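You operate a simulated robot arm through the tools that you are given. There is no shell and no other tool.

The job below is to be done with a simulated robot arm. You get a single attempt, and the scene is never put back.

TASK
Fit the board that the blue card names, plug it in and test.
Fine: push in the blue and yellow plugs, switch on and leave it on; the test has to pass; plug nothing in under power; boards rest only in slots or on the mat.
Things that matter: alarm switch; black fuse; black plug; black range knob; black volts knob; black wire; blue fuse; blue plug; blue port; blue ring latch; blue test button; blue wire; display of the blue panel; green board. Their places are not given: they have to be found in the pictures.

It is judged by the outcome, as a careful person would: the job done as asked, and still so three seconds after it is handed in. It fails if anything else is knocked over, pushed out of place, dropped, spilled or broken.

THE ROBOT
A 7-joint arm with a two-finger parallel gripper, fixed in place. Base frame: the origin is at the foot of the arm, x ahead of it, y to its left, z up; the work surface is at about z = 0.772. Units: m, degrees, N and s.
Its first joint turns from -166.0 to 166.0 degrees. Payload 4.4 kg.
Tool frame: the origin (TCP) lies between the finger pads and is the grasp point; the fingertips stand 0.023 m ahead of it; z points along the fingers, y is the line along which they close. The gripper opens to 0.094 m. The fingers are 0.038 m wide and 0.01 m thick; the gripper's body (0.054 by 0.096 m) begins 0.039 m behind the TCP.
Orientation is told as [roll, pitch, yaw] about the base's x, y, z axes, in that order, counted from this pose: with the fingers straight down and closing along the base's y, the tool's x points along the base's -x, its y along +y and its z along -z.

THE INTERFACE
- The arm moves only by the tool nudge_tool. Its argument "motion" is a list of rows, each a list of 7 numbers: the shift along the tool's x, y, z in m, then the turn, a rotation vector about the tool's x, y, z in degrees, then the gripper command, from -1 (fully open) to 1 (shut), values between in proportion. In form: [[tx, ty, tz, rx, ry, rz, gripper], ...]. A call has 1 to 20 rows; each row shifts and turns the commanded pose from where the row before left it, along the tool's axes as they then stand. Each row takes 0.2 s and may step no farther than 0.05 m and 8.6 degrees from the row before; otherwise, or with a gripper value out of range, the whole call is refused. Where a pose cannot be reached the arm comes as near as it can. A force on the tool above 90 N (or 10 N above the force at the start of the call, whichever is more), or a blocked arm, ends the call early, and 0.2 s more pass. The fingers move at their own pace (about 0.072 m/s each) and stop on an object; they squeeze with about 29 N. The grip force told is the motor's: it shows also when the fingers shut on nothing. Time passes only in rows, and 0.2 s behind the last, so rows that do not move let the fingers close. The reply holds the time, the measured pose of the TCP, the force on the tool along the base axes, the opening and the grip force, in the units named above and with some noise, with the torque about the TCP (base axes, N m) and any sound that the robot's microphone picked up.
- Cameras (640 x 400 px; columns grow to the right, rows downward): "scene" is fixed at [0.2176, 0.499, 1.3525]; the picture's right is [-0.34, -0.94, 0.00], its down [-0.74, 0.27, -0.61] and it looks along [0.58, -0.21, -0.79] (base axes); focal length 214 px, centre (320, 200). "wrist" rides on the gripper at [0.086, 0.016, -0.074] in the tool frame; the picture's right is [-0.18, 0.98, 0.00], its down [-0.58, -0.11, -0.81] and it looks along [-0.79, -0.15, 0.59] (tool axes); focal length 243 px, centre (320, 200).
- capture(camera): a new picture of that camera. It takes no simulated time.
- pixel_to_xyz(camera, pixels): for up to 12 pixels [column, row] of the newest picture of that camera ("zoom" is the newest enlarged one), the place [x, y, z] in the base frame of the surface seen there, good to about 0.002 m. It takes no simulated time.
- zoom(camera, box): a new picture of the part [left, top, right, bottom] of that camera's present view, enlarged. It takes no simulated time.
- close_job(): hands the job in; it is judged then, once.

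Open the gripper and draw the arm clear of the work before you hand the job in, unless the task says otherwise.

The tools are called after "Request:" as name(argument=value, ...) on one line, values as JSON. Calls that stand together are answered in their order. nudge_tool: Moves the arm, as the interface text tells. Its arguments: {"type":"object","properties":{"motion":{"type":"array"}},"required":["motion"]} The other tools are called the same way: capture (camera) takes a picture; pixel_to_xyz (camera, pixels) gives the place of the surface under pixels of a picture; zoom (camera, box) takes an enlarged picture of a part of a camera's view; close_job () hands the job in.

At the start:

```text
time_s: 0.0
tool_pos: [0.6418, 0.1719, 1.1022]
ee_rot: [0.1, -0.1, 0.0]
wrist_force: [-0.4, -0.4, 0.0]
wrist_torque: [0.01, 0.0, 0.0]
opening: 0.094
finger_force: 0.0
```

scene: 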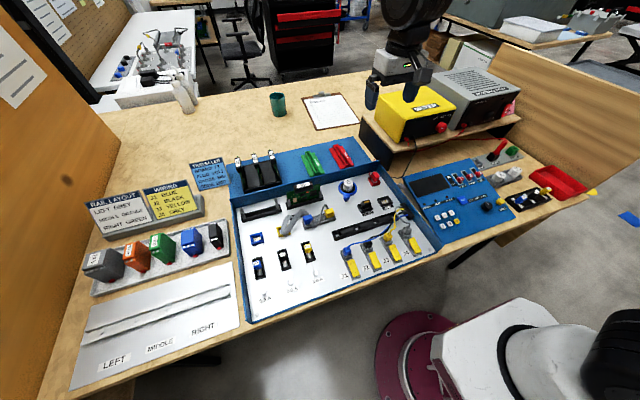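
wrist: 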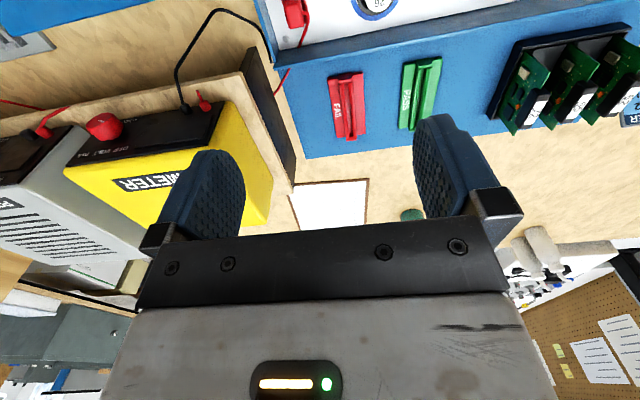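

The scene picture shows a workbench with a blue card at about (210,172), a blue tray in the middle, and a blue panel at about (460,200). I zoom in on these parts first to read them.

Request:
zoom(camera="scene", box=[80, 140, 240, 240])

Request:
zoom(camera="scene", box=[230, 140, 390, 240])

Request:
zoom(camera="scene", box=[230, 200, 390, 300])

Request:
zoom(camera="scene", box=[320, 190, 480, 290])

Request:
zoom(camera="scene", box=[400, 130, 560, 230])

```text
4.00 times, centred on (160, 190) of scene
```

zoom: 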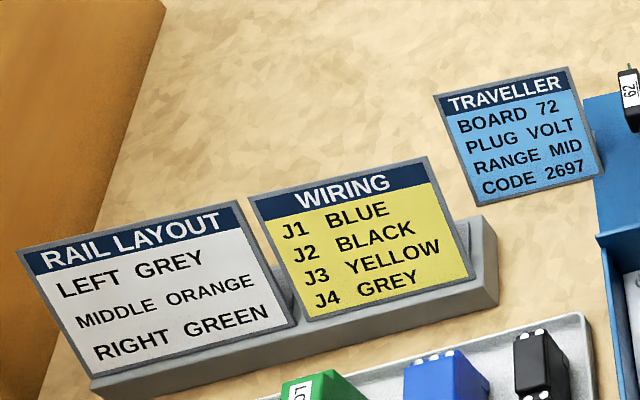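

```text
4.00 times, centred on (310, 190) of scene
```

zoom: 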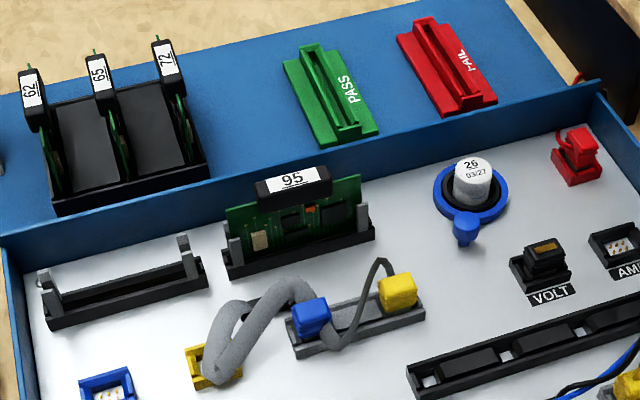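

```text
4.00 times, centred on (310, 250) of scene
```

zoom: 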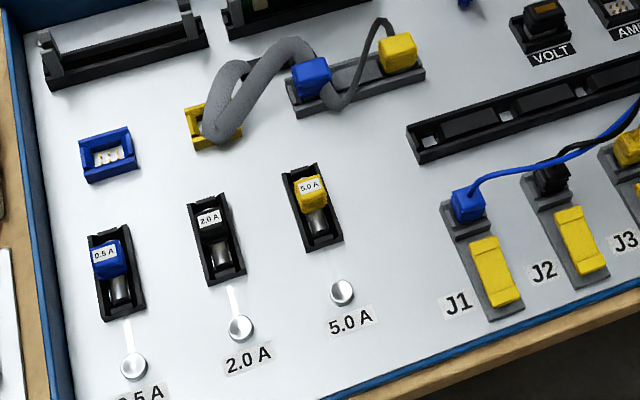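

```text
4.00 times, centred on (400, 240) of scene
```

zoom: 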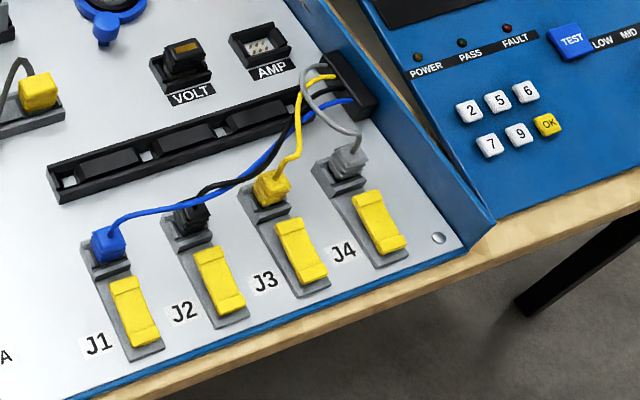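

```text
4.00 times, centred on (480, 180) of scene
```

zoom: 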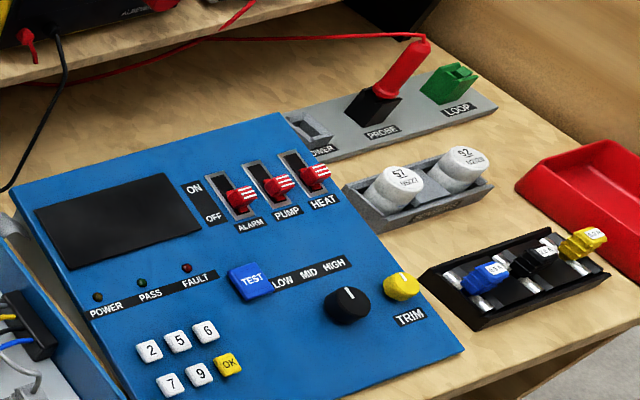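

The card reads BOARD 72, PLUG VOLT, RANGE MID, CODE 2697. The boards 62, 65 and 72 stand in the rack at about (258,170) and board 95 sits in a slot at about (303,193). I zoom in closer on the details.

Request:
zoom(camera="scene", box=[230, 145, 294, 185])

Request:
zoom(camera="scene", box=[260, 200, 340, 250])

Request:
zoom(camera="scene", box=[335, 170, 399, 210])

Request:
zoom(camera="scene", box=[400, 170, 480, 220])

Request:
zoom(camera="scene", box=[360, 60, 520, 160])

Request:
zoom(camera="scene", box=[480, 130, 640, 230])

Request:
zoom(camera="scene", box=[0, 100, 160, 200])

Request:
zoom(camera="scene", box=[60, 220, 260, 345])

```text
10.00 times, centred on (262, 165) of scene
```

zoom: 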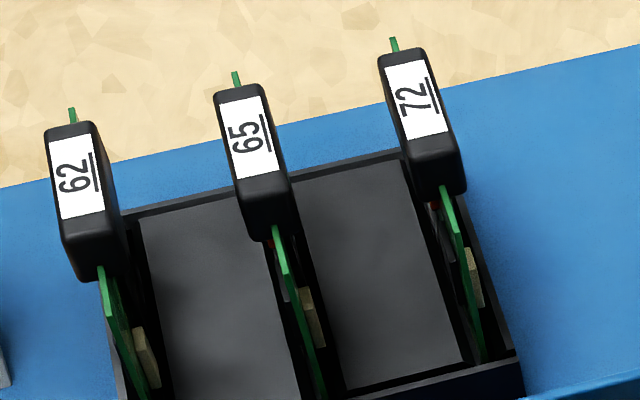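

```text
8.00 times, centred on (300, 225) of scene
```

zoom: 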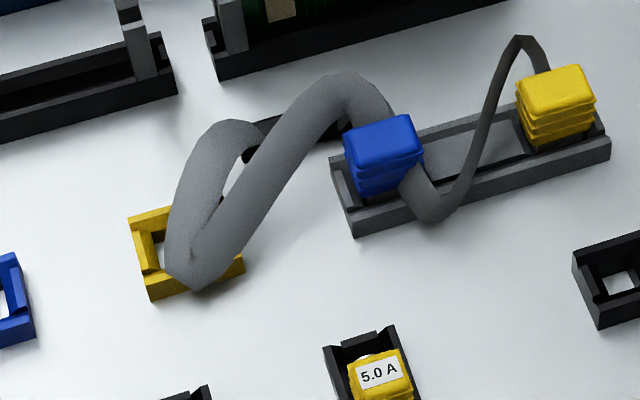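

```text
10.00 times, centred on (367, 190) of scene
```

zoom: 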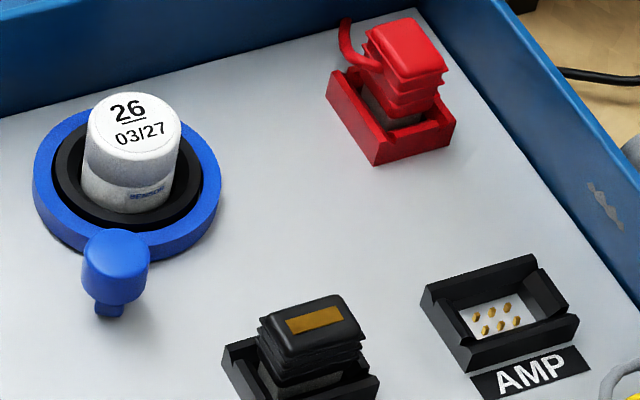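

```text
8.00 times, centred on (440, 195) of scene
```

zoom: 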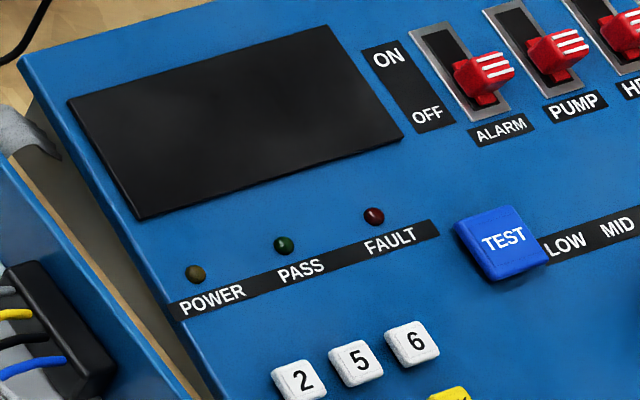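

```text
4.00 times, centred on (440, 110) of scene
```

zoom: 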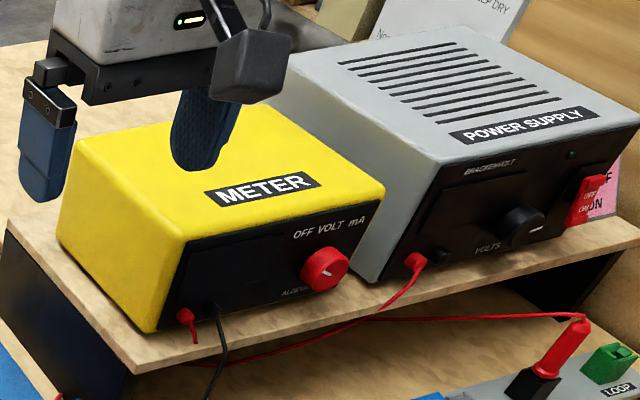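

```text
4.00 times, centred on (560, 180) of scene
```

zoom: 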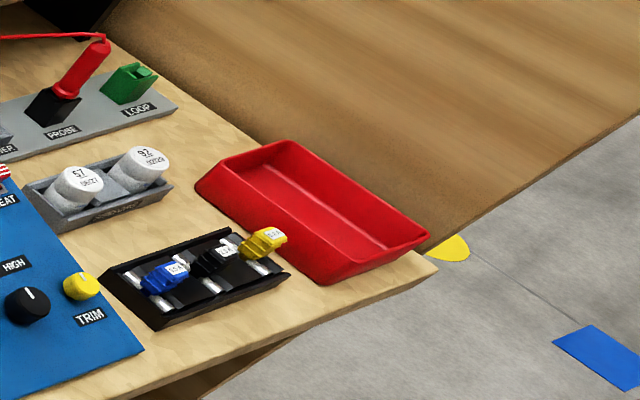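

```text
4.00 times, centred on (80, 150) of scene
```

zoom: 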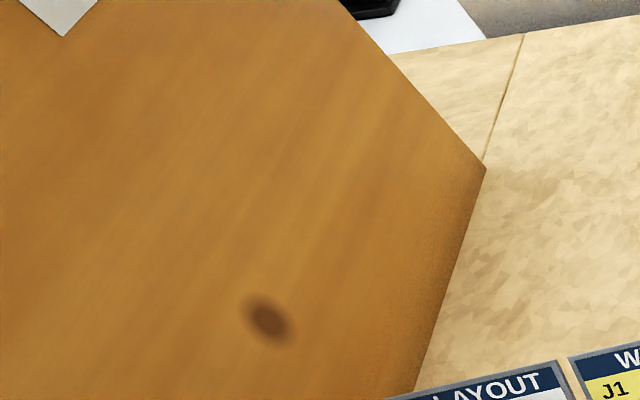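

```text
3.20 times, centred on (160, 282) of scene
```

zoom: 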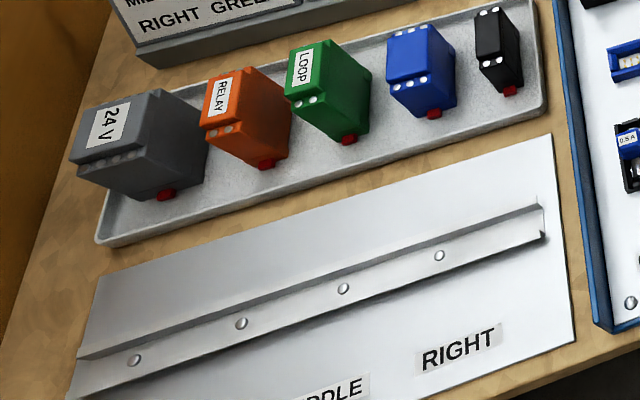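

The tray has an empty slot at left (about (272,213)) and a second slot holding board 95 at (303,193). I get the places of the main features so I can bring the wrist camera close.

Request:
pixel_to_xyz(camera="scene", pixels=[[240, 161], [256, 156], [271, 154], [262, 210], [303, 186], [308, 219], [329, 213], [256, 239], [284, 233], [366, 204], [384, 201], [347, 187]])

Request:
pixel_to_xyz(camera="scene", pixels=[[430, 186], [424, 204], [435, 201], [446, 197], [462, 200], [486, 206], [461, 179], [470, 175], [479, 173], [437, 217], [444, 215], [451, 212]])

Request:
pixel_to_xyz(camera="scene", pixels=[[442, 226], [450, 223], [457, 221], [500, 201], [478, 164], [506, 108], [490, 116], [440, 127], [240, 205], [390, 176], [435, 253], [505, 215]])

```text
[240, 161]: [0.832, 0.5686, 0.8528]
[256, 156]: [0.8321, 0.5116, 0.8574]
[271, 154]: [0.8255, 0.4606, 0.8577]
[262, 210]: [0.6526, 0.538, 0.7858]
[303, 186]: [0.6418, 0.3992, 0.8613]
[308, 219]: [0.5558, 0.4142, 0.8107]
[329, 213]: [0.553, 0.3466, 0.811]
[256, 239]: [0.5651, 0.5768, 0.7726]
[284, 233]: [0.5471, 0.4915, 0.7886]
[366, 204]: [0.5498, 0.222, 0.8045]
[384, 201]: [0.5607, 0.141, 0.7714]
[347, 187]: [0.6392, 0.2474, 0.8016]
```

```text
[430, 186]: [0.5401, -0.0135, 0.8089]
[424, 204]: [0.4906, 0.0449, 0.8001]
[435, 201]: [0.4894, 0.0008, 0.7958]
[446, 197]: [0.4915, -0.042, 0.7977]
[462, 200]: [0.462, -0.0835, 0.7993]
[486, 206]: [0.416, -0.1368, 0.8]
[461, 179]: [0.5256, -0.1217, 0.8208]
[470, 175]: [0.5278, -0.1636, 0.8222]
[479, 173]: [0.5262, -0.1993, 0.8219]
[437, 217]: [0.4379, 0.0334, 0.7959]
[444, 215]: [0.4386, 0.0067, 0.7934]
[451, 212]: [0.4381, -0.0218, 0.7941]
```

```text
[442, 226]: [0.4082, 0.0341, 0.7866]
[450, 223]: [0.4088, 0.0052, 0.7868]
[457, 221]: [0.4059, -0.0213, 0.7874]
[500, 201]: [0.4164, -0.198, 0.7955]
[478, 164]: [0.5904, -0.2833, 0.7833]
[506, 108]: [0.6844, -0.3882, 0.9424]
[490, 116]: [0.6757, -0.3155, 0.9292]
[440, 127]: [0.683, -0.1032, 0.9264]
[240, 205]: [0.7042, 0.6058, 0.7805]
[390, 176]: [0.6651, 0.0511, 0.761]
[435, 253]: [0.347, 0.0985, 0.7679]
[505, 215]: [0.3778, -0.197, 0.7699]
```

I'll move the arm up and back over the front of the tray so that the wrist camera can look at the slots and plugs. The path is clear, well above everything (z about 1.0).

Request:
nudge_tool(motion=[[0.034, 0.028, 0.01, 0, 0, 0, -1], [0.034, 0.028, 0.01, 0, 0, 0, -1], [0.034, 0.028, 0.01, 0, 0, 0, -1], [0.034, 0.028, 0.01, 0, 0, 0, -1], [0.034, 0.028, 0.01, 0, 0, 0, -1], [0.034, 0.028, 0.01, 0, 0, 0, -1], [0.034, 0.028, 0.01, 0, 0, 0, -1], [0.034, 0.028, 0.01, 0, 0, 0, -1], [0.034, 0.028, 0.01, 0, 0, 0, -1], [0.034, 0.028, 0.01, 0, 0, 0, -1]])

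Request:
capture(camera="wrist")

Request:
capture(camera="scene")

```text
time_s: 2.2
tool_pos: [0.2975, 0.4479, 1.0027]
ee_rot: [0.0, 0.1, -0.1]
wrist_force: [1.0, 0.3, 0.1]
wrist_torque: [-0.02, -0.05, -0.01]
opening: 0.0942
finger_force: 0.0
```

```text
taken
```

wrist: 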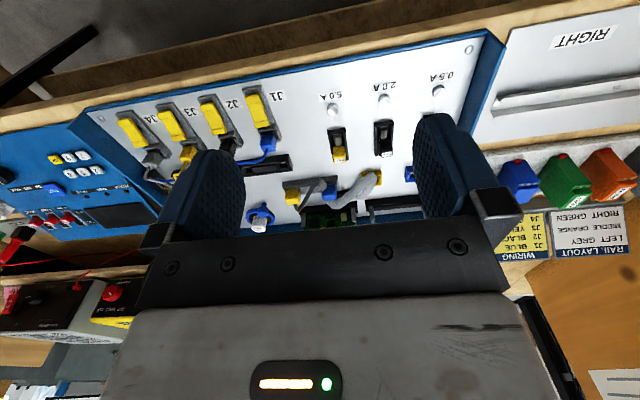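

```text
taken
```

scene: 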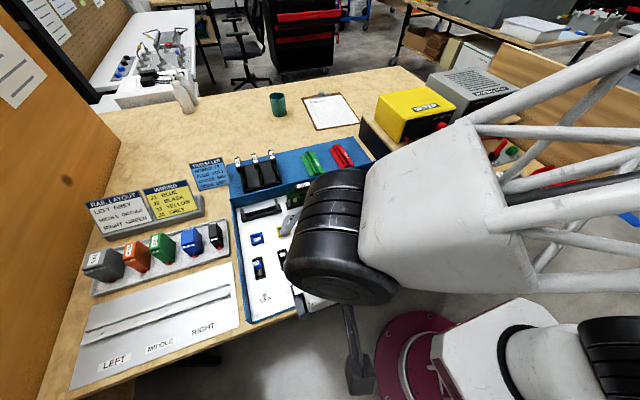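

The wrist picture shows the tray upside down between the fingers; the plugs are at about (295,195)-(360,185). I zoom there.

Request:
zoom(camera="wrist", box=[240, 130, 420, 240])

Request:
zoom(camera="wrist", box=[0, 120, 180, 240])

```text
3.56 times, centred on (330, 185) of wrist
```

zoom: 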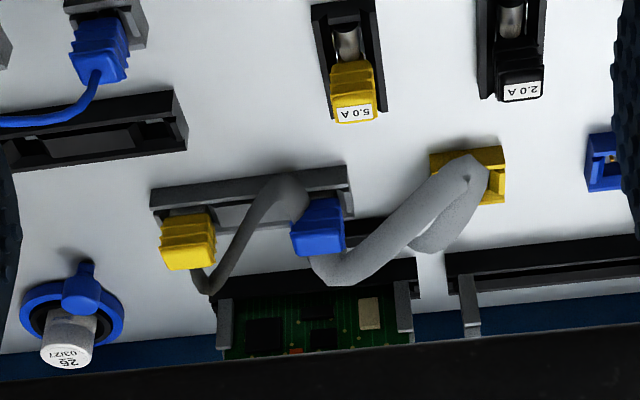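

```text
3.33 times, centred on (90, 180) of wrist
```

zoom: 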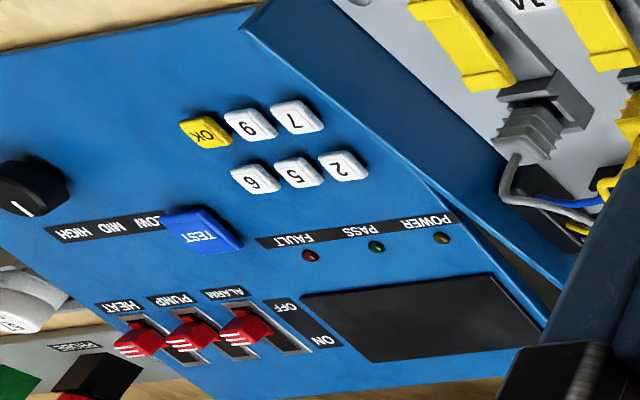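

I bring the camera closer to the plugs and ports.

Request:
nudge_tool(motion=[[-0.03, 0.005, 0.025, 0, 0, 0, -1], [-0.03, 0.005, 0.025, 0, 0, 0, -1], [-0.02, 0.005, 0.02, 0, 0, 0, -1], [0, 0, 0, 0, 0, 0, -1]])

Request:
capture(camera="wrist")

Request:
zoom(camera="wrist", box=[240, 70, 420, 220])

```text
time_s: 3.2
tool_pos: [0.3785, 0.4652, 0.9335]
ee_rot: [0.1, 0.0, 0.0]
wrist_force: [-0.1, 0.7, 0.1]
wrist_torque: [-0.02, 0.02, -0.02]
opening: 0.0935
finger_force: 0.1
```

```text
taken
```

wrist: 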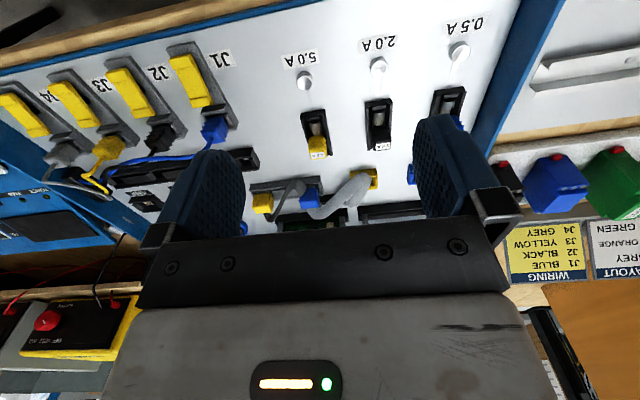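

```text
2.67 times, centred on (330, 145) of wrist
```

zoom: 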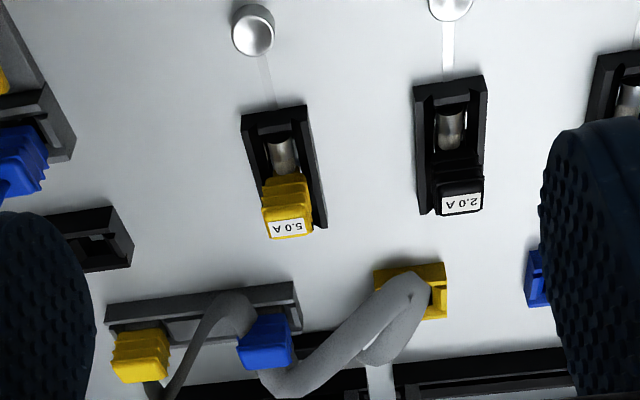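

I move further forward so the plugs come into the free upper part of the picture.

Request:
nudge_tool(motion=[[-0.04, 0, 0, 0, 0, 0, -1], [-0.045, 0, 0, 0, 0, 0, -1], [0, 0, 0, 0, 0, 0, -1]])

Request:
capture(camera="wrist")

Request:
zoom(camera="wrist", box=[240, 70, 420, 220])

```text
time_s: 4.0
tool_pos: [0.4658, 0.4609, 0.9302]
ee_rot: [-0.1, 0.1, 0.0]
wrist_force: [0.5, 0.5, 0.7]
wrist_torque: [-0.04, -0.02, -0.01]
opening: 0.0938
finger_force: 0.1
```

```text
taken
```

wrist: 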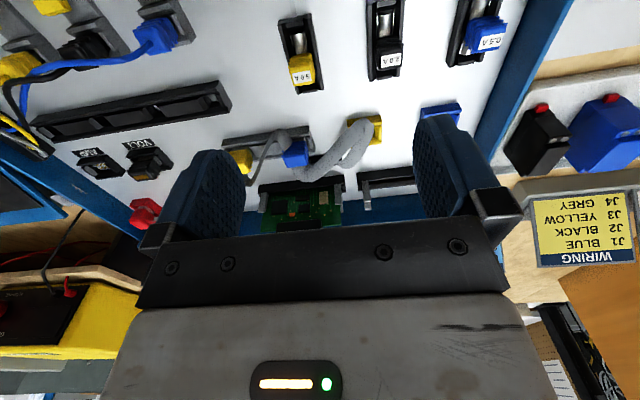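

```text
2.67 times, centred on (330, 145) of wrist
```

zoom: 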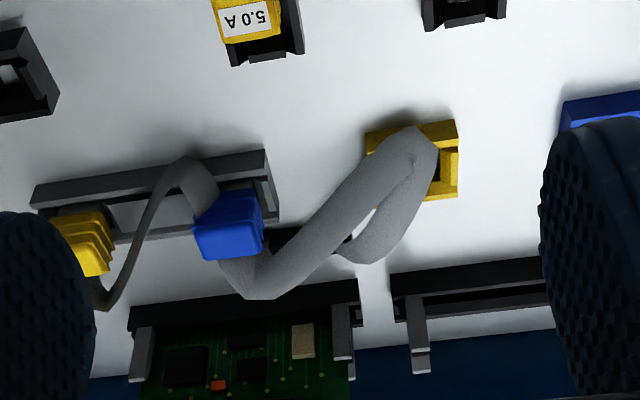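

I see the harness: a thick grey cable loops over the yellow port to the blue plug. Now I look at the right-hand side: raise the arm and move over the blue panel to see the switches, knobs and the power supply.

Request:
nudge_tool(motion=[[0.02, -0.04, -0.02, 0, 0, 0, -1], [0.02, -0.045, -0.005, 0, 0, 0, -1], [0.02, -0.045, 0, 0, 0, 0, -1], [0.02, -0.045, 0, 0, 0, 0, -1], [0.02, -0.045, 0, 0, 0, 0, -1], [0.02, -0.045, 0, 0, 0, 0, -1], [0, -0.05, 0, 0, 0, 0, -1], [0, -0.05, 0, 0, 0, 0, -1], [0, -0.05, 0, 0, 0, 0, -1], [0, -0.05, 0, 0, 0, 0, -1], [0, 0, 0, 0, 0, 0, -1]])

Request:
capture(camera="wrist")

Request:
capture(camera="scene")

```text
time_s: 6.4
tool_pos: [0.343, -0.0007, 0.9583]
ee_rot: [0.0, 0.0, 0.0]
wrist_force: [0.1, 0.1, 0.4]
wrist_torque: [0.0, -0.01, -0.01]
opening: 0.094
finger_force: 0.0
```

```text
taken
```

wrist: 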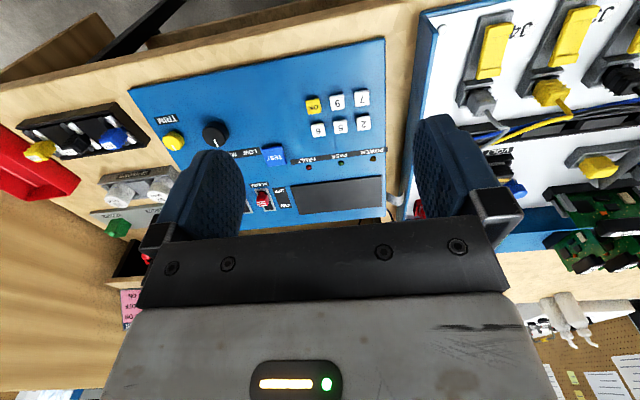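

```text
taken
```

scene: 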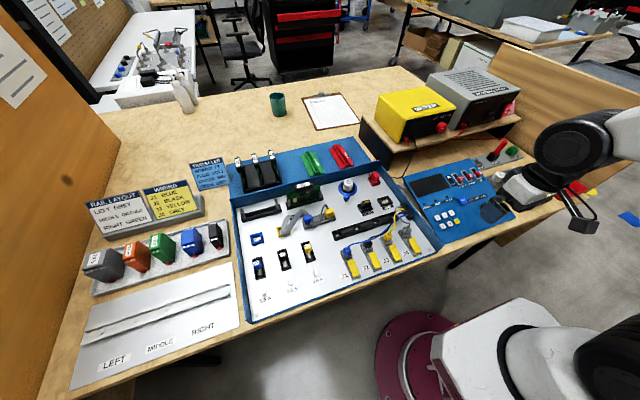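

The panel is visible between the fingers. I zoom in on it and on the power supply in the scene picture.

Request:
zoom(camera="wrist", box=[90, 40, 410, 240])

Request:
zoom(camera="scene", box=[360, 60, 536, 170])

Request:
zoom(camera="scene", box=[440, 70, 536, 130])

Request:
zoom(camera="scene", box=[440, 135, 536, 195])

```text
2.00 times, centred on (250, 140) of wrist
```

zoom: 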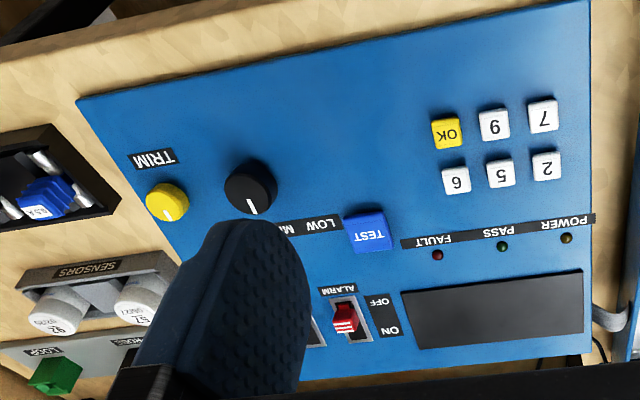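

```text
3.64 times, centred on (448, 115) of scene
```

zoom: 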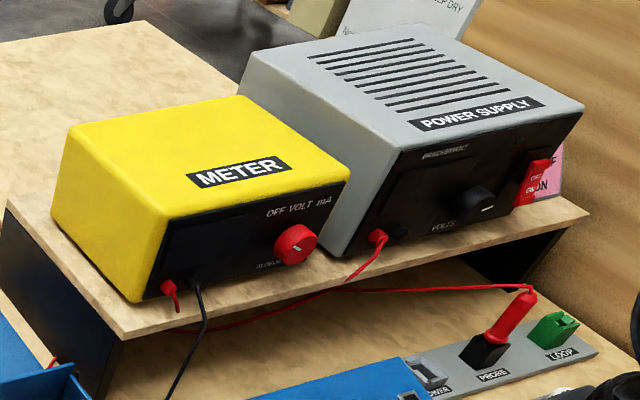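

```text
6.67 times, centred on (488, 100) of scene
```

zoom: 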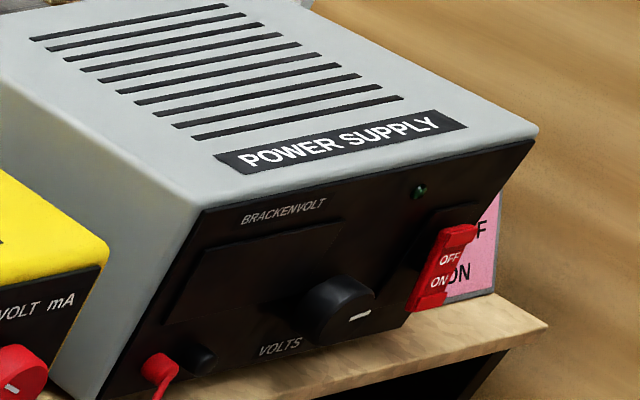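

```text
6.67 times, centred on (488, 165) of scene
```

zoom: 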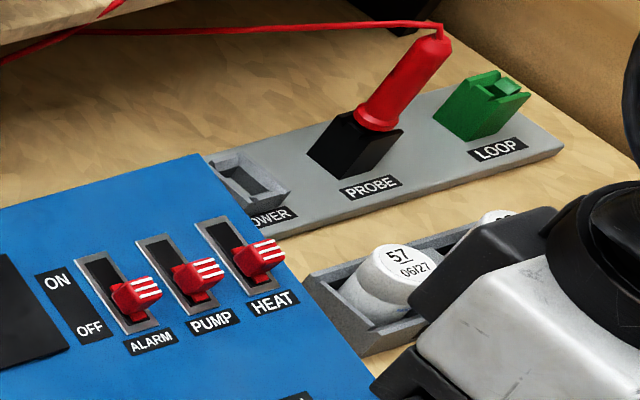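

A pink note stands to the right of the power supply beside its red rocker, partly hidden. I get the places of the rocker and the note.

Request:
pixel_to_xyz(camera="zoom", pixels=[[100, 280], [345, 180], [465, 165]])

Request:
pixel_to_xyz(camera="scene", pixels=[[513, 108], [511, 112], [506, 104], [503, 114], [489, 115], [460, 127], [514, 117], [480, 122], [516, 90], [425, 130], [360, 125], [365, 140]])

```text
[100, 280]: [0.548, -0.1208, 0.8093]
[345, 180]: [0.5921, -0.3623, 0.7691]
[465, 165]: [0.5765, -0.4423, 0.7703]
```

```text
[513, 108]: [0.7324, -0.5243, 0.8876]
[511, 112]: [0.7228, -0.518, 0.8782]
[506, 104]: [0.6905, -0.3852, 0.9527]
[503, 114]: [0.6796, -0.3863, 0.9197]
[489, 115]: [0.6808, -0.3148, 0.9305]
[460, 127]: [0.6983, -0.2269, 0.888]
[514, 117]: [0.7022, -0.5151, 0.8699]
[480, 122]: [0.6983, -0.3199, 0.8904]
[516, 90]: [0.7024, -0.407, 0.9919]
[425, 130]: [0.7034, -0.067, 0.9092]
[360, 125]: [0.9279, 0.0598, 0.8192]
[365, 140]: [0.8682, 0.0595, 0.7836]
```

I raise the arm and move it to look down at the pink note and rocker from above.

Request:
nudge_tool(motion=[[0, 0, -0.045, 0, 0, 0, -1], [0, 0, -0.045, 0, 0, 0, -1], [0, 0, -0.045, 0, 0, 0, -1], [0, -0.03, -0.035, 0, 0, 0, -1], [-0.015, -0.045, -0.01, 0, 0, 0, -1], [-0.02, -0.045, -0.01, 0, 0, 0, -1], [-0.02, -0.045, -0.01, 0, 0, 0, -1], [-0.02, -0.045, -0.01, 0, 0, 0, -1], [-0.02, -0.045, 0, 0, 0, 0, -1], [-0.02, -0.045, 0, 0, 0, 0, -1], [-0.02, -0.045, 0, 0, 0, 0, -1], [-0.02, -0.045, 0, 0, 0, 0, -1], [-0.02, -0.045, 0, 0, 0, 0, -1], [0, 0, 0, 0, 0, 0, -1]])

Request:
capture(camera="wrist")

```text
refused: row 6 steps farther than a row can; nothing moved
```

```text
taken
```

wrist: 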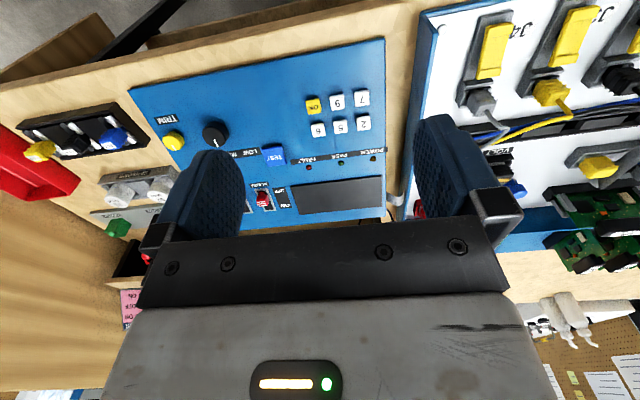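

Row 6 stepped slightly over 0.05 m, so nothing moved. I repeat with smaller steps.

Request:
nudge_tool(motion=[[0, 0, -0.045, 0, 0, 0, -1], [0, 0, -0.045, 0, 0, 0, -1], [0, 0, -0.045, 0, 0, 0, -1], [0, -0.03, -0.035, 0, 0, 0, -1], [-0.015, -0.042, -0.01, 0, 0, 0, -1], [-0.02, -0.042, -0.01, 0, 0, 0, -1], [-0.02, -0.042, -0.01, 0, 0, 0, -1], [-0.02, -0.042, -0.01, 0, 0, 0, -1], [-0.02, -0.044, 0, 0, 0, 0, -1], [-0.02, -0.044, 0, 0, 0, 0, -1], [-0.02, -0.044, 0, 0, 0, 0, -1], [-0.02, -0.044, 0, 0, 0, 0, -1], [-0.02, -0.044, 0, 0, 0, 0, -1], [0, 0, 0, 0, 0, 0, -1]])

Request:
capture(camera="wrist")

```text
time_s: 9.4
tool_pos: [0.5188, -0.4207, 1.1666]
ee_rot: [0.1, 0.1, 0.0]
wrist_force: [-0.4, 0.1, 0.7]
wrist_torque: [0.0, -0.01, 0.0]
opening: 0.094
finger_force: 0.1
```

```text
taken
```

wrist: 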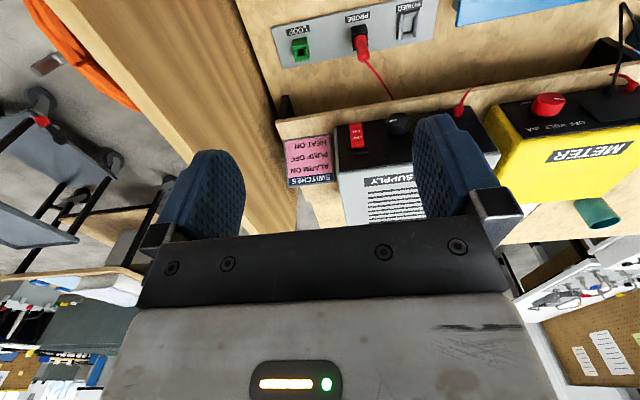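

Request:
zoom(camera="wrist", box=[270, 80, 430, 200])

Request:
zoom(camera="wrist", box=[270, 0, 440, 70])

```text
3.33 times, centred on (350, 140) of wrist
```

zoom: 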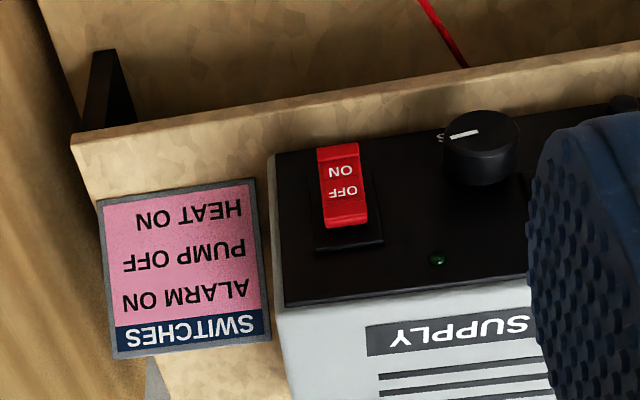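

```text
3.76 times, centred on (355, 35) of wrist
```

zoom: 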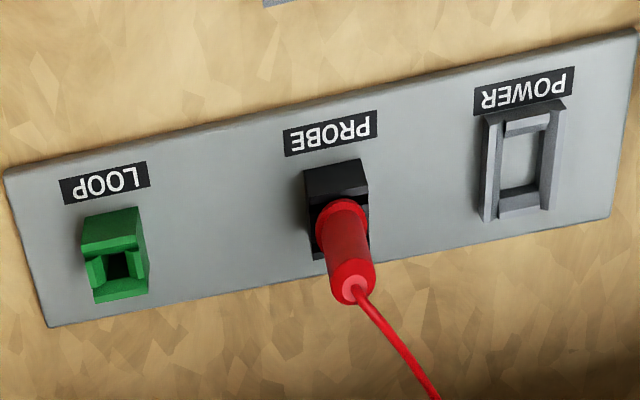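

The pink card is about other switches (ALARM ON, PUMP OFF, HEAT ON), the power supply rocker is at OFF with its lamp dark, so power is off now. I go over to the board rack for a close look at board 72.

Request:
nudge_tool(motion=[[-0.0105, 0.047, 0, 0, 0, 0, -1], [-0.0105, 0.047, 0, 0, 0, 0, -1], [-0.0105, 0.047, 0, 0, 0, 0, -1], [-0.0105, 0.047, 0, 0, 0, 0, -1], [-0.0105, 0.047, 0, 0, 0, 0, -1], [-0.0105, 0.047, 0, 0, 0, 0, -1], [-0.0105, 0.047, 0, 0, 0, 0, -1], [-0.0105, 0.047, 0, 0, 0, 0, -1], [-0.0105, 0.047, 0, 0, 0, 0, -1], [-0.0105, 0.047, 0, 0, 0, 0, -1], [-0.0105, 0.047, 0, 0, 0, 0, -1], [-0.0105, 0.047, 0, 0, 0, 0, -1], [-0.0105, 0.047, 0, 0, 0, 0, -1], [-0.0105, 0.047, 0, 0, 0, 0, -1], [-0.0105, 0.047, 0, 0, 0, 0, -1], [-0.0105, 0.047, 0, 0, 0, 0, -1], [-0.0105, 0.047, 0, 0, 0, 0, -1], [-0.0105, 0.047, 0, 0, 0, 0, -1], [-0.0105, 0.047, 0, 0, 0, 0, -1], [0, 0, 0, 0, 0, 0, -1]])

Request:
nudge_tool(motion=[[0, 0, 0.045, 0, 0, 0, -1], [0, 0, 0.045, 0, 0, 0, -1], [0, 0, 0.045, 0, 0, 0, -1], [-0.01, 0, 0.03, 0, 0, 0, -1], [-0.02, 0, 0.02, 0, 0, 0, -1], [0, 0, 0, 0, 0, 0, -1]])

Request:
capture(camera="wrist")

Request:
zoom(camera="wrist", box=[220, 60, 440, 220])

```text
time_s: 13.6
tool_pos: [0.7179, 0.4778, 1.1614]
ee_rot: [0.1, 0.1, 0.0]
wrist_force: [0.2, -1.4, 0.3]
wrist_torque: [-0.02, -0.02, 0.01]
opening: 0.0941
finger_force: 0.1
```

```text
time_s: 15.0
tool_pos: [0.75, 0.4778, 0.9816]
ee_rot: [0.0, 0.0, -0.1]
wrist_force: [-0.3, 0.4, -0.4]
wrist_torque: [-0.02, 0.01, 0.0]
opening: 0.0939
finger_force: 0.1
```

```text
taken
```

wrist: 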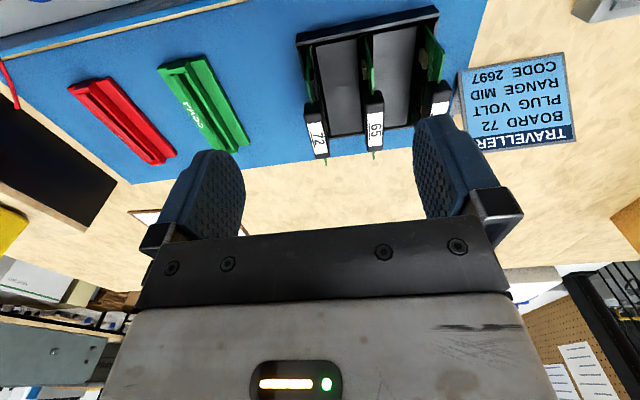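

```text
2.50 times, centred on (330, 140) of wrist
```

zoom: 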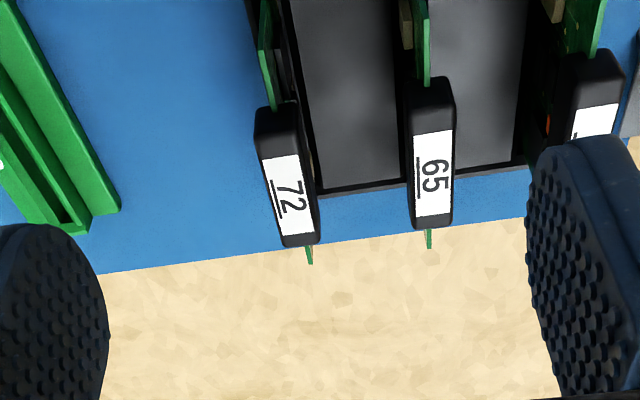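

Board 72's handle is clear at wrist pixels about (316,128). I measure its corners and the board edges.

Request:
pixel_to_xyz(camera="zoom", pixels=[[262, 140], [290, 135], [278, 118], [290, 190], [300, 235], [287, 238], [312, 232], [275, 160], [298, 160], [309, 252], [268, 40], [268, 85]])

Request:
pixel_to_xyz(camera="zoom", pixels=[[420, 140], [447, 140], [433, 180], [432, 100], [436, 215], [415, 185], [450, 185], [429, 240], [590, 120], [420, 40], [330, 100], [330, 150]])

```text
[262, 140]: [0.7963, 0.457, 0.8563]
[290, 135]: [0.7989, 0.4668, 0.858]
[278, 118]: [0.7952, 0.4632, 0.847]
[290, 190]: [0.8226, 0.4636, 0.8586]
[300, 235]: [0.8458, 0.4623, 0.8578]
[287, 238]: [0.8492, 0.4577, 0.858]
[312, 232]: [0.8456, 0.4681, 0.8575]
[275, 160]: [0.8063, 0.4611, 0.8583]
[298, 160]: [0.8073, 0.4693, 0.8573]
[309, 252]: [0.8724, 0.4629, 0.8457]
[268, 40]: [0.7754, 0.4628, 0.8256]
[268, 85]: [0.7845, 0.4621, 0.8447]
```

```text
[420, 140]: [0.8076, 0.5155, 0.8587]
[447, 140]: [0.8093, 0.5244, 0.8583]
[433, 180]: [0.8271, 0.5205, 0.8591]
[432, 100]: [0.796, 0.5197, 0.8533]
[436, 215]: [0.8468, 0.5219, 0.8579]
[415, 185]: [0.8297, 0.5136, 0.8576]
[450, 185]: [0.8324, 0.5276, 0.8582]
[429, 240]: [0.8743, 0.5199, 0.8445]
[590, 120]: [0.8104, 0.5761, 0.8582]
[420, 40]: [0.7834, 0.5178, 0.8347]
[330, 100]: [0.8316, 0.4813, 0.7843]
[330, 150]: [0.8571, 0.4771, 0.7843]
```

Board 72's handle spans x 0.795–0.851, y 0.456–0.470, top z 0.858. Before gripping it I measure the empty slot from close by.

Request:
nudge_tool(motion=[[0.045, 0.015, 0, 0, 0, 0, -1], [0.045, 0.015, 0.005, 0, 0, 0, -1], [0.045, 0.015, 0.01, 0, 0, 0, -1], [0.045, 0.015, 0.01, 0, 0, 0, -1], [0, 0, 0, 0, 0, 0, -1]])

Request:
capture(camera="wrist")

Request:
zoom(camera="wrist", box=[235, 50, 425, 190])

```text
time_s: 16.2
tool_pos: [0.5714, 0.5341, 0.9521]
ee_rot: [0.0, -0.1, 0.0]
wrist_force: [0.1, -0.5, 0.1]
wrist_torque: [0.04, 0.02, 0.0]
opening: 0.0941
finger_force: 0.1
```

```text
taken
```

wrist: 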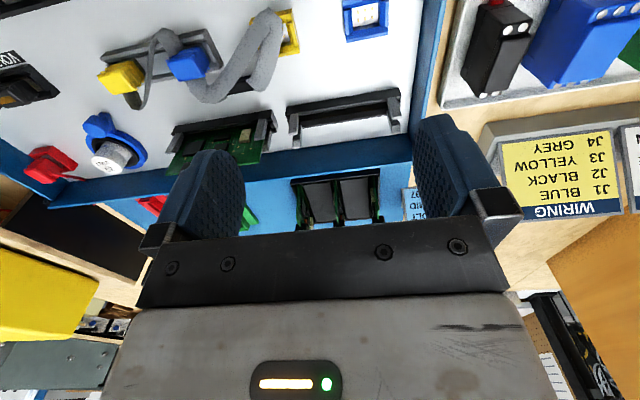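

```text
2.86 times, centred on (330, 120) of wrist
```

zoom: 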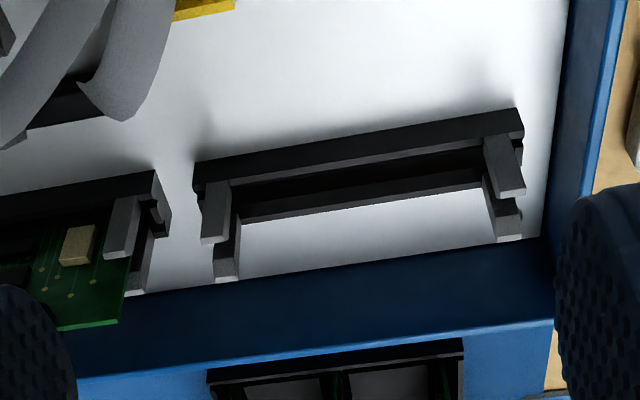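

The empty slot has a pair of guide posts at each end. I measure the posts, the groove and the tray back wall in this zoom.

Request:
pixel_to_xyz(camera="zoom", pixels=[[507, 190], [510, 235], [216, 240], [227, 278], [200, 165], [520, 112], [360, 140], [360, 172], [360, 195], [360, 188], [350, 340], [350, 350]])

Request:
pixel_to_xyz(camera="zoom", pixels=[[500, 194], [523, 190], [500, 238], [520, 236], [205, 242], [228, 240], [218, 280], [238, 276], [119, 255], [135, 290], [80, 325], [40, 330]])

```text
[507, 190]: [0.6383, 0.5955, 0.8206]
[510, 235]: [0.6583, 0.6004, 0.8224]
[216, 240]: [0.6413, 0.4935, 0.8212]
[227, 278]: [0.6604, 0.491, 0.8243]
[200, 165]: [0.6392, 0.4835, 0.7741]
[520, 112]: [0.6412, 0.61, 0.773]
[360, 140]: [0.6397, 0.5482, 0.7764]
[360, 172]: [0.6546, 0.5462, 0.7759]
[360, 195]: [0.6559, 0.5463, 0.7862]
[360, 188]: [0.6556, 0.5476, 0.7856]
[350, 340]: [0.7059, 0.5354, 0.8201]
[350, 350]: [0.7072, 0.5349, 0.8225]
```

```text
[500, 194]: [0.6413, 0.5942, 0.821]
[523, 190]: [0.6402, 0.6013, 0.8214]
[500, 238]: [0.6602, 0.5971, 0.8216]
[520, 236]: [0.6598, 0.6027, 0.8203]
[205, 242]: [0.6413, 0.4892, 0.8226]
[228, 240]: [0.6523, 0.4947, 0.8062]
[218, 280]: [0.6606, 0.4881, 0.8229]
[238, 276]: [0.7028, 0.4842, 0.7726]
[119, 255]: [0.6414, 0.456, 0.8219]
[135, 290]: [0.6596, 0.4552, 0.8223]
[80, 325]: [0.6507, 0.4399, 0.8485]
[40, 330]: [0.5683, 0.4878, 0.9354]
```

The slot's guide gap is centred near x 0.6505, y 0.546, posts' tops at z 0.822. I use the scene camera to measure how seated board 95 sits relative to its slot.

Request:
zoom(camera="scene", box=[270, 160, 350, 210])

Request:
zoom(camera="wrist", box=[160, 80, 300, 190])

```text
8.00 times, centred on (310, 185) of scene
```

zoom: 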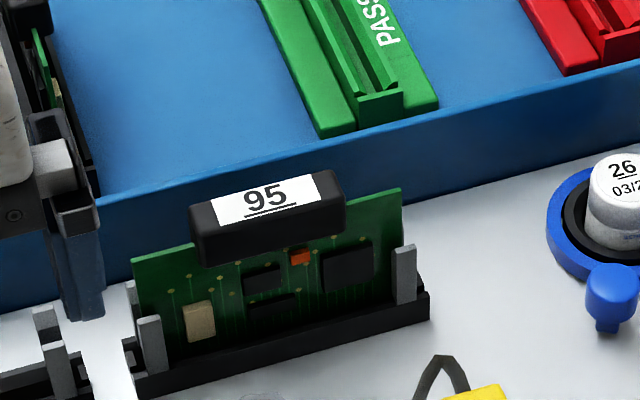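

```text
3.64 times, centred on (230, 135) of wrist
```

zoom: 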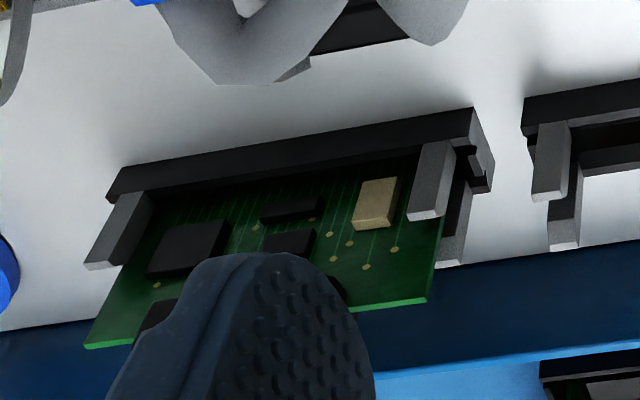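

I measure board 95 (seated) in the wrist zoom: PCB corners and front/back posts.

Request:
pixel_to_xyz(camera="zoom", pixels=[[425, 300], [90, 345], [430, 215], [452, 260], [100, 265], [410, 280], [442, 225], [110, 300], [480, 115], [112, 178], [490, 180], [300, 140]])

Request:
zoom(camera="scene", box=[270, 160, 350, 210])

Request:
pixel_to_xyz(camera="zoom", pixels=[[205, 205], [330, 177], [265, 192], [330, 210], [200, 245], [195, 215], [340, 180], [135, 262], [399, 195], [152, 320], [404, 250], [270, 230]])

```text
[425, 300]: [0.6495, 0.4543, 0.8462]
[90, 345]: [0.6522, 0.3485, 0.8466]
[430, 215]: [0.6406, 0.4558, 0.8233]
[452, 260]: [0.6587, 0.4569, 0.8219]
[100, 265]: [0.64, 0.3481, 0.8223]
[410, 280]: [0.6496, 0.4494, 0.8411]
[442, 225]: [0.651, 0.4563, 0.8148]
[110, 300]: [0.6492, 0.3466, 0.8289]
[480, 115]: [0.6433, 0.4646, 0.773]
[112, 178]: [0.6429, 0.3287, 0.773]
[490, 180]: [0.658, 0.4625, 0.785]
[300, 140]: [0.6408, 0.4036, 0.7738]
```

```text
8.00 times, centred on (310, 185) of scene
```

zoom: 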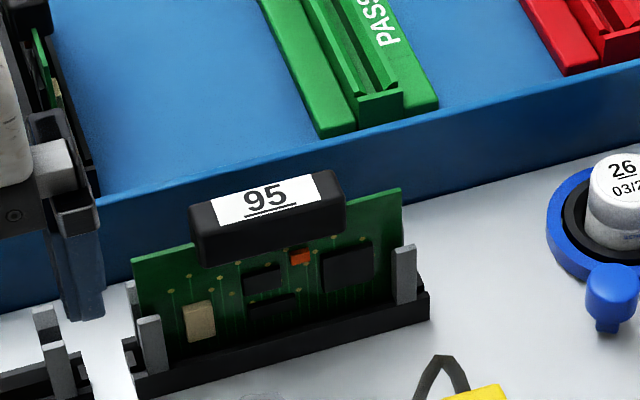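

```text
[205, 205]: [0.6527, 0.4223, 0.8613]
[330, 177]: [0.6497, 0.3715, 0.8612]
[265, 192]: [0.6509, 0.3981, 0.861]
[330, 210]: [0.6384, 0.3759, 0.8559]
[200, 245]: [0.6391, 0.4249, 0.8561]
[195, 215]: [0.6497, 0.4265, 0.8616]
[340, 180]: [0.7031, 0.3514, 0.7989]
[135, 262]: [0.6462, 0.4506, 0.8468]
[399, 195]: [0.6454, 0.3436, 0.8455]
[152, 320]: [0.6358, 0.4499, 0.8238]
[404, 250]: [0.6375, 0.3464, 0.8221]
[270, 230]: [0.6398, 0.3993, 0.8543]
```

Seated board 95: PCB plane x≈0.650, centre y≈0.400, handle top z 0.861; by the post offsets the empty slot's centre is y≈0.544. Now I go above board 72 with the fingers partly open (0.04 m) so that they clear board 65.

Request:
nudge_tool(motion=[[-0.042, -0.012, 0, 0, 0, 0, 0.15], [-0.042, -0.012, 0, 0, 0, 0, 0.15], [-0.042, -0.012, 0, 0, 0, 0, 0.15], [-0.042, -0.012, 0, 0, 0, 0, 0.15], [-0.042, -0.012, 0, 0, 0, 0, 0.15], [-0.042, -0.011, 0, 0, 0, 0, 0.15], [0, 0, 0, 0, 0, 0, 0.15], [0, 0, 0, 0, 0, 0, 0.15]])

Request:
capture(camera="wrist")

```text
time_s: 18.0
tool_pos: [0.8223, 0.4633, 0.954]
ee_rot: [0.0, 0.0, 0.0]
wrist_force: [0.5, -0.1, 0.6]
wrist_torque: [0.02, -0.01, 0.02]
opening: 0.0401
finger_force: 0.2
```

```text
taken
```

wrist: 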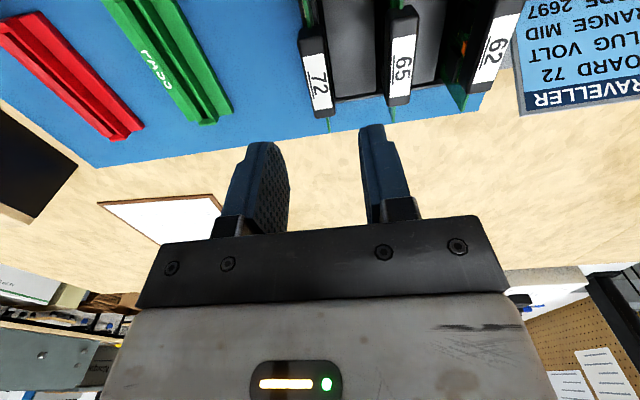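

The tool stands above board 72 (handle at (316,80)). I lower to z≈0.851 and close on the handle.

Request:
nudge_tool(motion=[[0, 0, 0.03, 0, 0, 0, 0.15], [0, 0, 0.03, 0, 0, 0, 0.15], [0, 0, 0.025, 0, 0, 0, 0.15], [0, 0, 0.017, 0, 0, 0, 0.15], [0, 0, 0, 0, 0, 0, 0.15]])

Request:
capture(camera="wrist")

Request:
zoom(camera="scene", box=[220, 130, 316, 190])

```text
time_s: 19.2
tool_pos: [0.8231, 0.4643, 0.8537]
ee_rot: [0.0, 0.0, 0.1]
wrist_force: [0.5, -0.8, 0.0]
wrist_torque: [-0.01, -0.01, -0.01]
opening: 0.0401
finger_force: 0.1
```

```text
taken
```

wrist: 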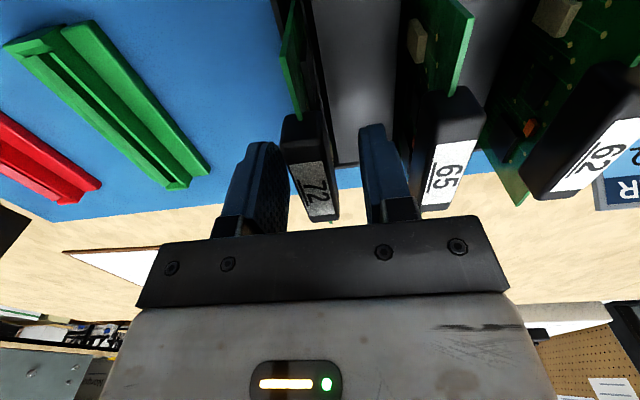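

```text
6.67 times, centred on (268, 160) of scene
```

zoom: 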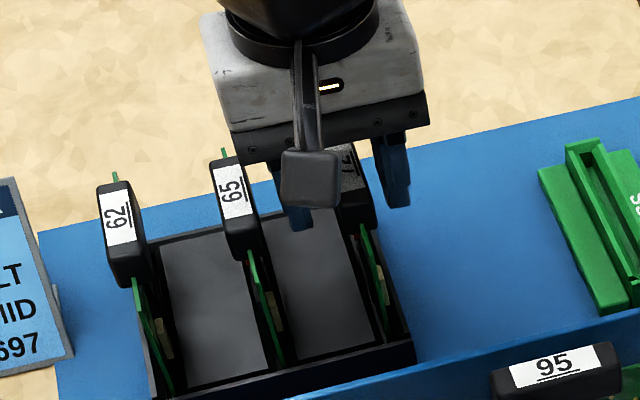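

The handle marked 72 stands between the fingers at (310,170). I close the gripper.

Request:
nudge_tool(motion=[[0, 0, 0.002, 0, 0, 0, 0.5], [0, 0, 0, 0, 0, 0, 1], [0, 0, 0, 0, 0, 0, 1], [0, 0, 0, 0, 0, 0, 1]])

Request:
capture(camera="wrist")

```text
time_s: 20.2
tool_pos: [0.8221, 0.4645, 0.8513]
ee_rot: [0.0, -0.1, 0.0]
wrist_force: [1.3, -3.0, 0.9]
wrist_torque: [-0.25, -0.08, 0.05]
opening: 0.0174
finger_force: 29.4
```

```text
taken
```

wrist: 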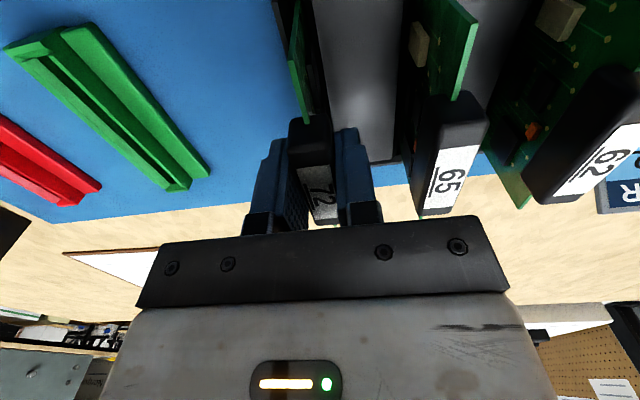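

The grip is firm on board 72 (opening 0.0174). I lift straight up.

Request:
nudge_tool(motion=[[0, 0, -0.01, 0, 0, 0, 1], [0, 0, -0.02, 0, 0, 0, 1], [0, 0, -0.03, 0, 0, 0, 1], [0, 0, -0.03, 0, 0, 0, 1], [0, 0, -0.03, 0, 0, 0, 1], [0, 0, -0.02, 0, 0, 0, 1], [0, 0, 0, 0, 0, 0, 1]])

Request:
capture(camera="wrist")

Request:
capture(camera="scene")

```text
time_s: 21.8
tool_pos: [0.8216, 0.4627, 0.9937]
ee_rot: [0.0, 0.1, -0.1]
wrist_force: [0.3, -0.1, -1.4]
wrist_torque: [0.0, -0.02, 0.02]
opening: 0.0171
finger_force: 28.7
```

```text
taken
```

wrist: 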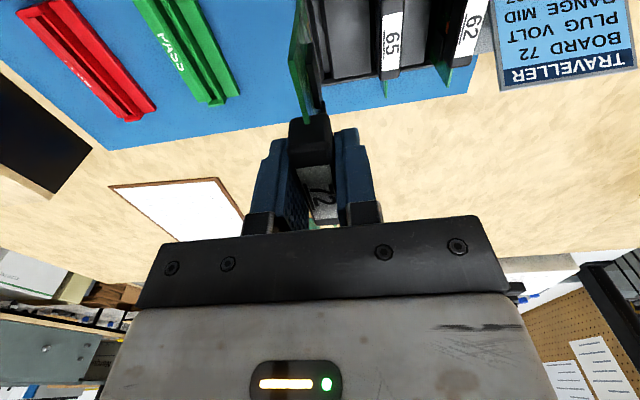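

```text
taken
```

scene: 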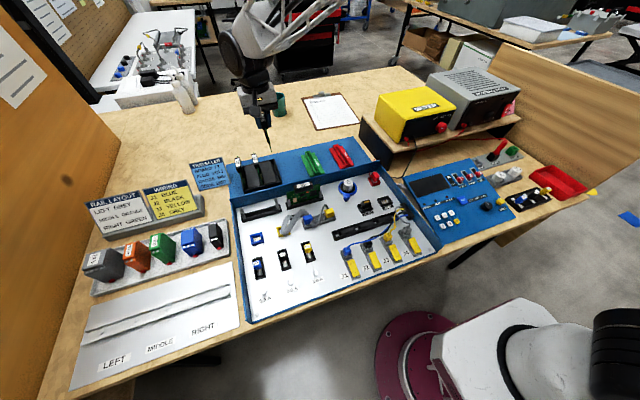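

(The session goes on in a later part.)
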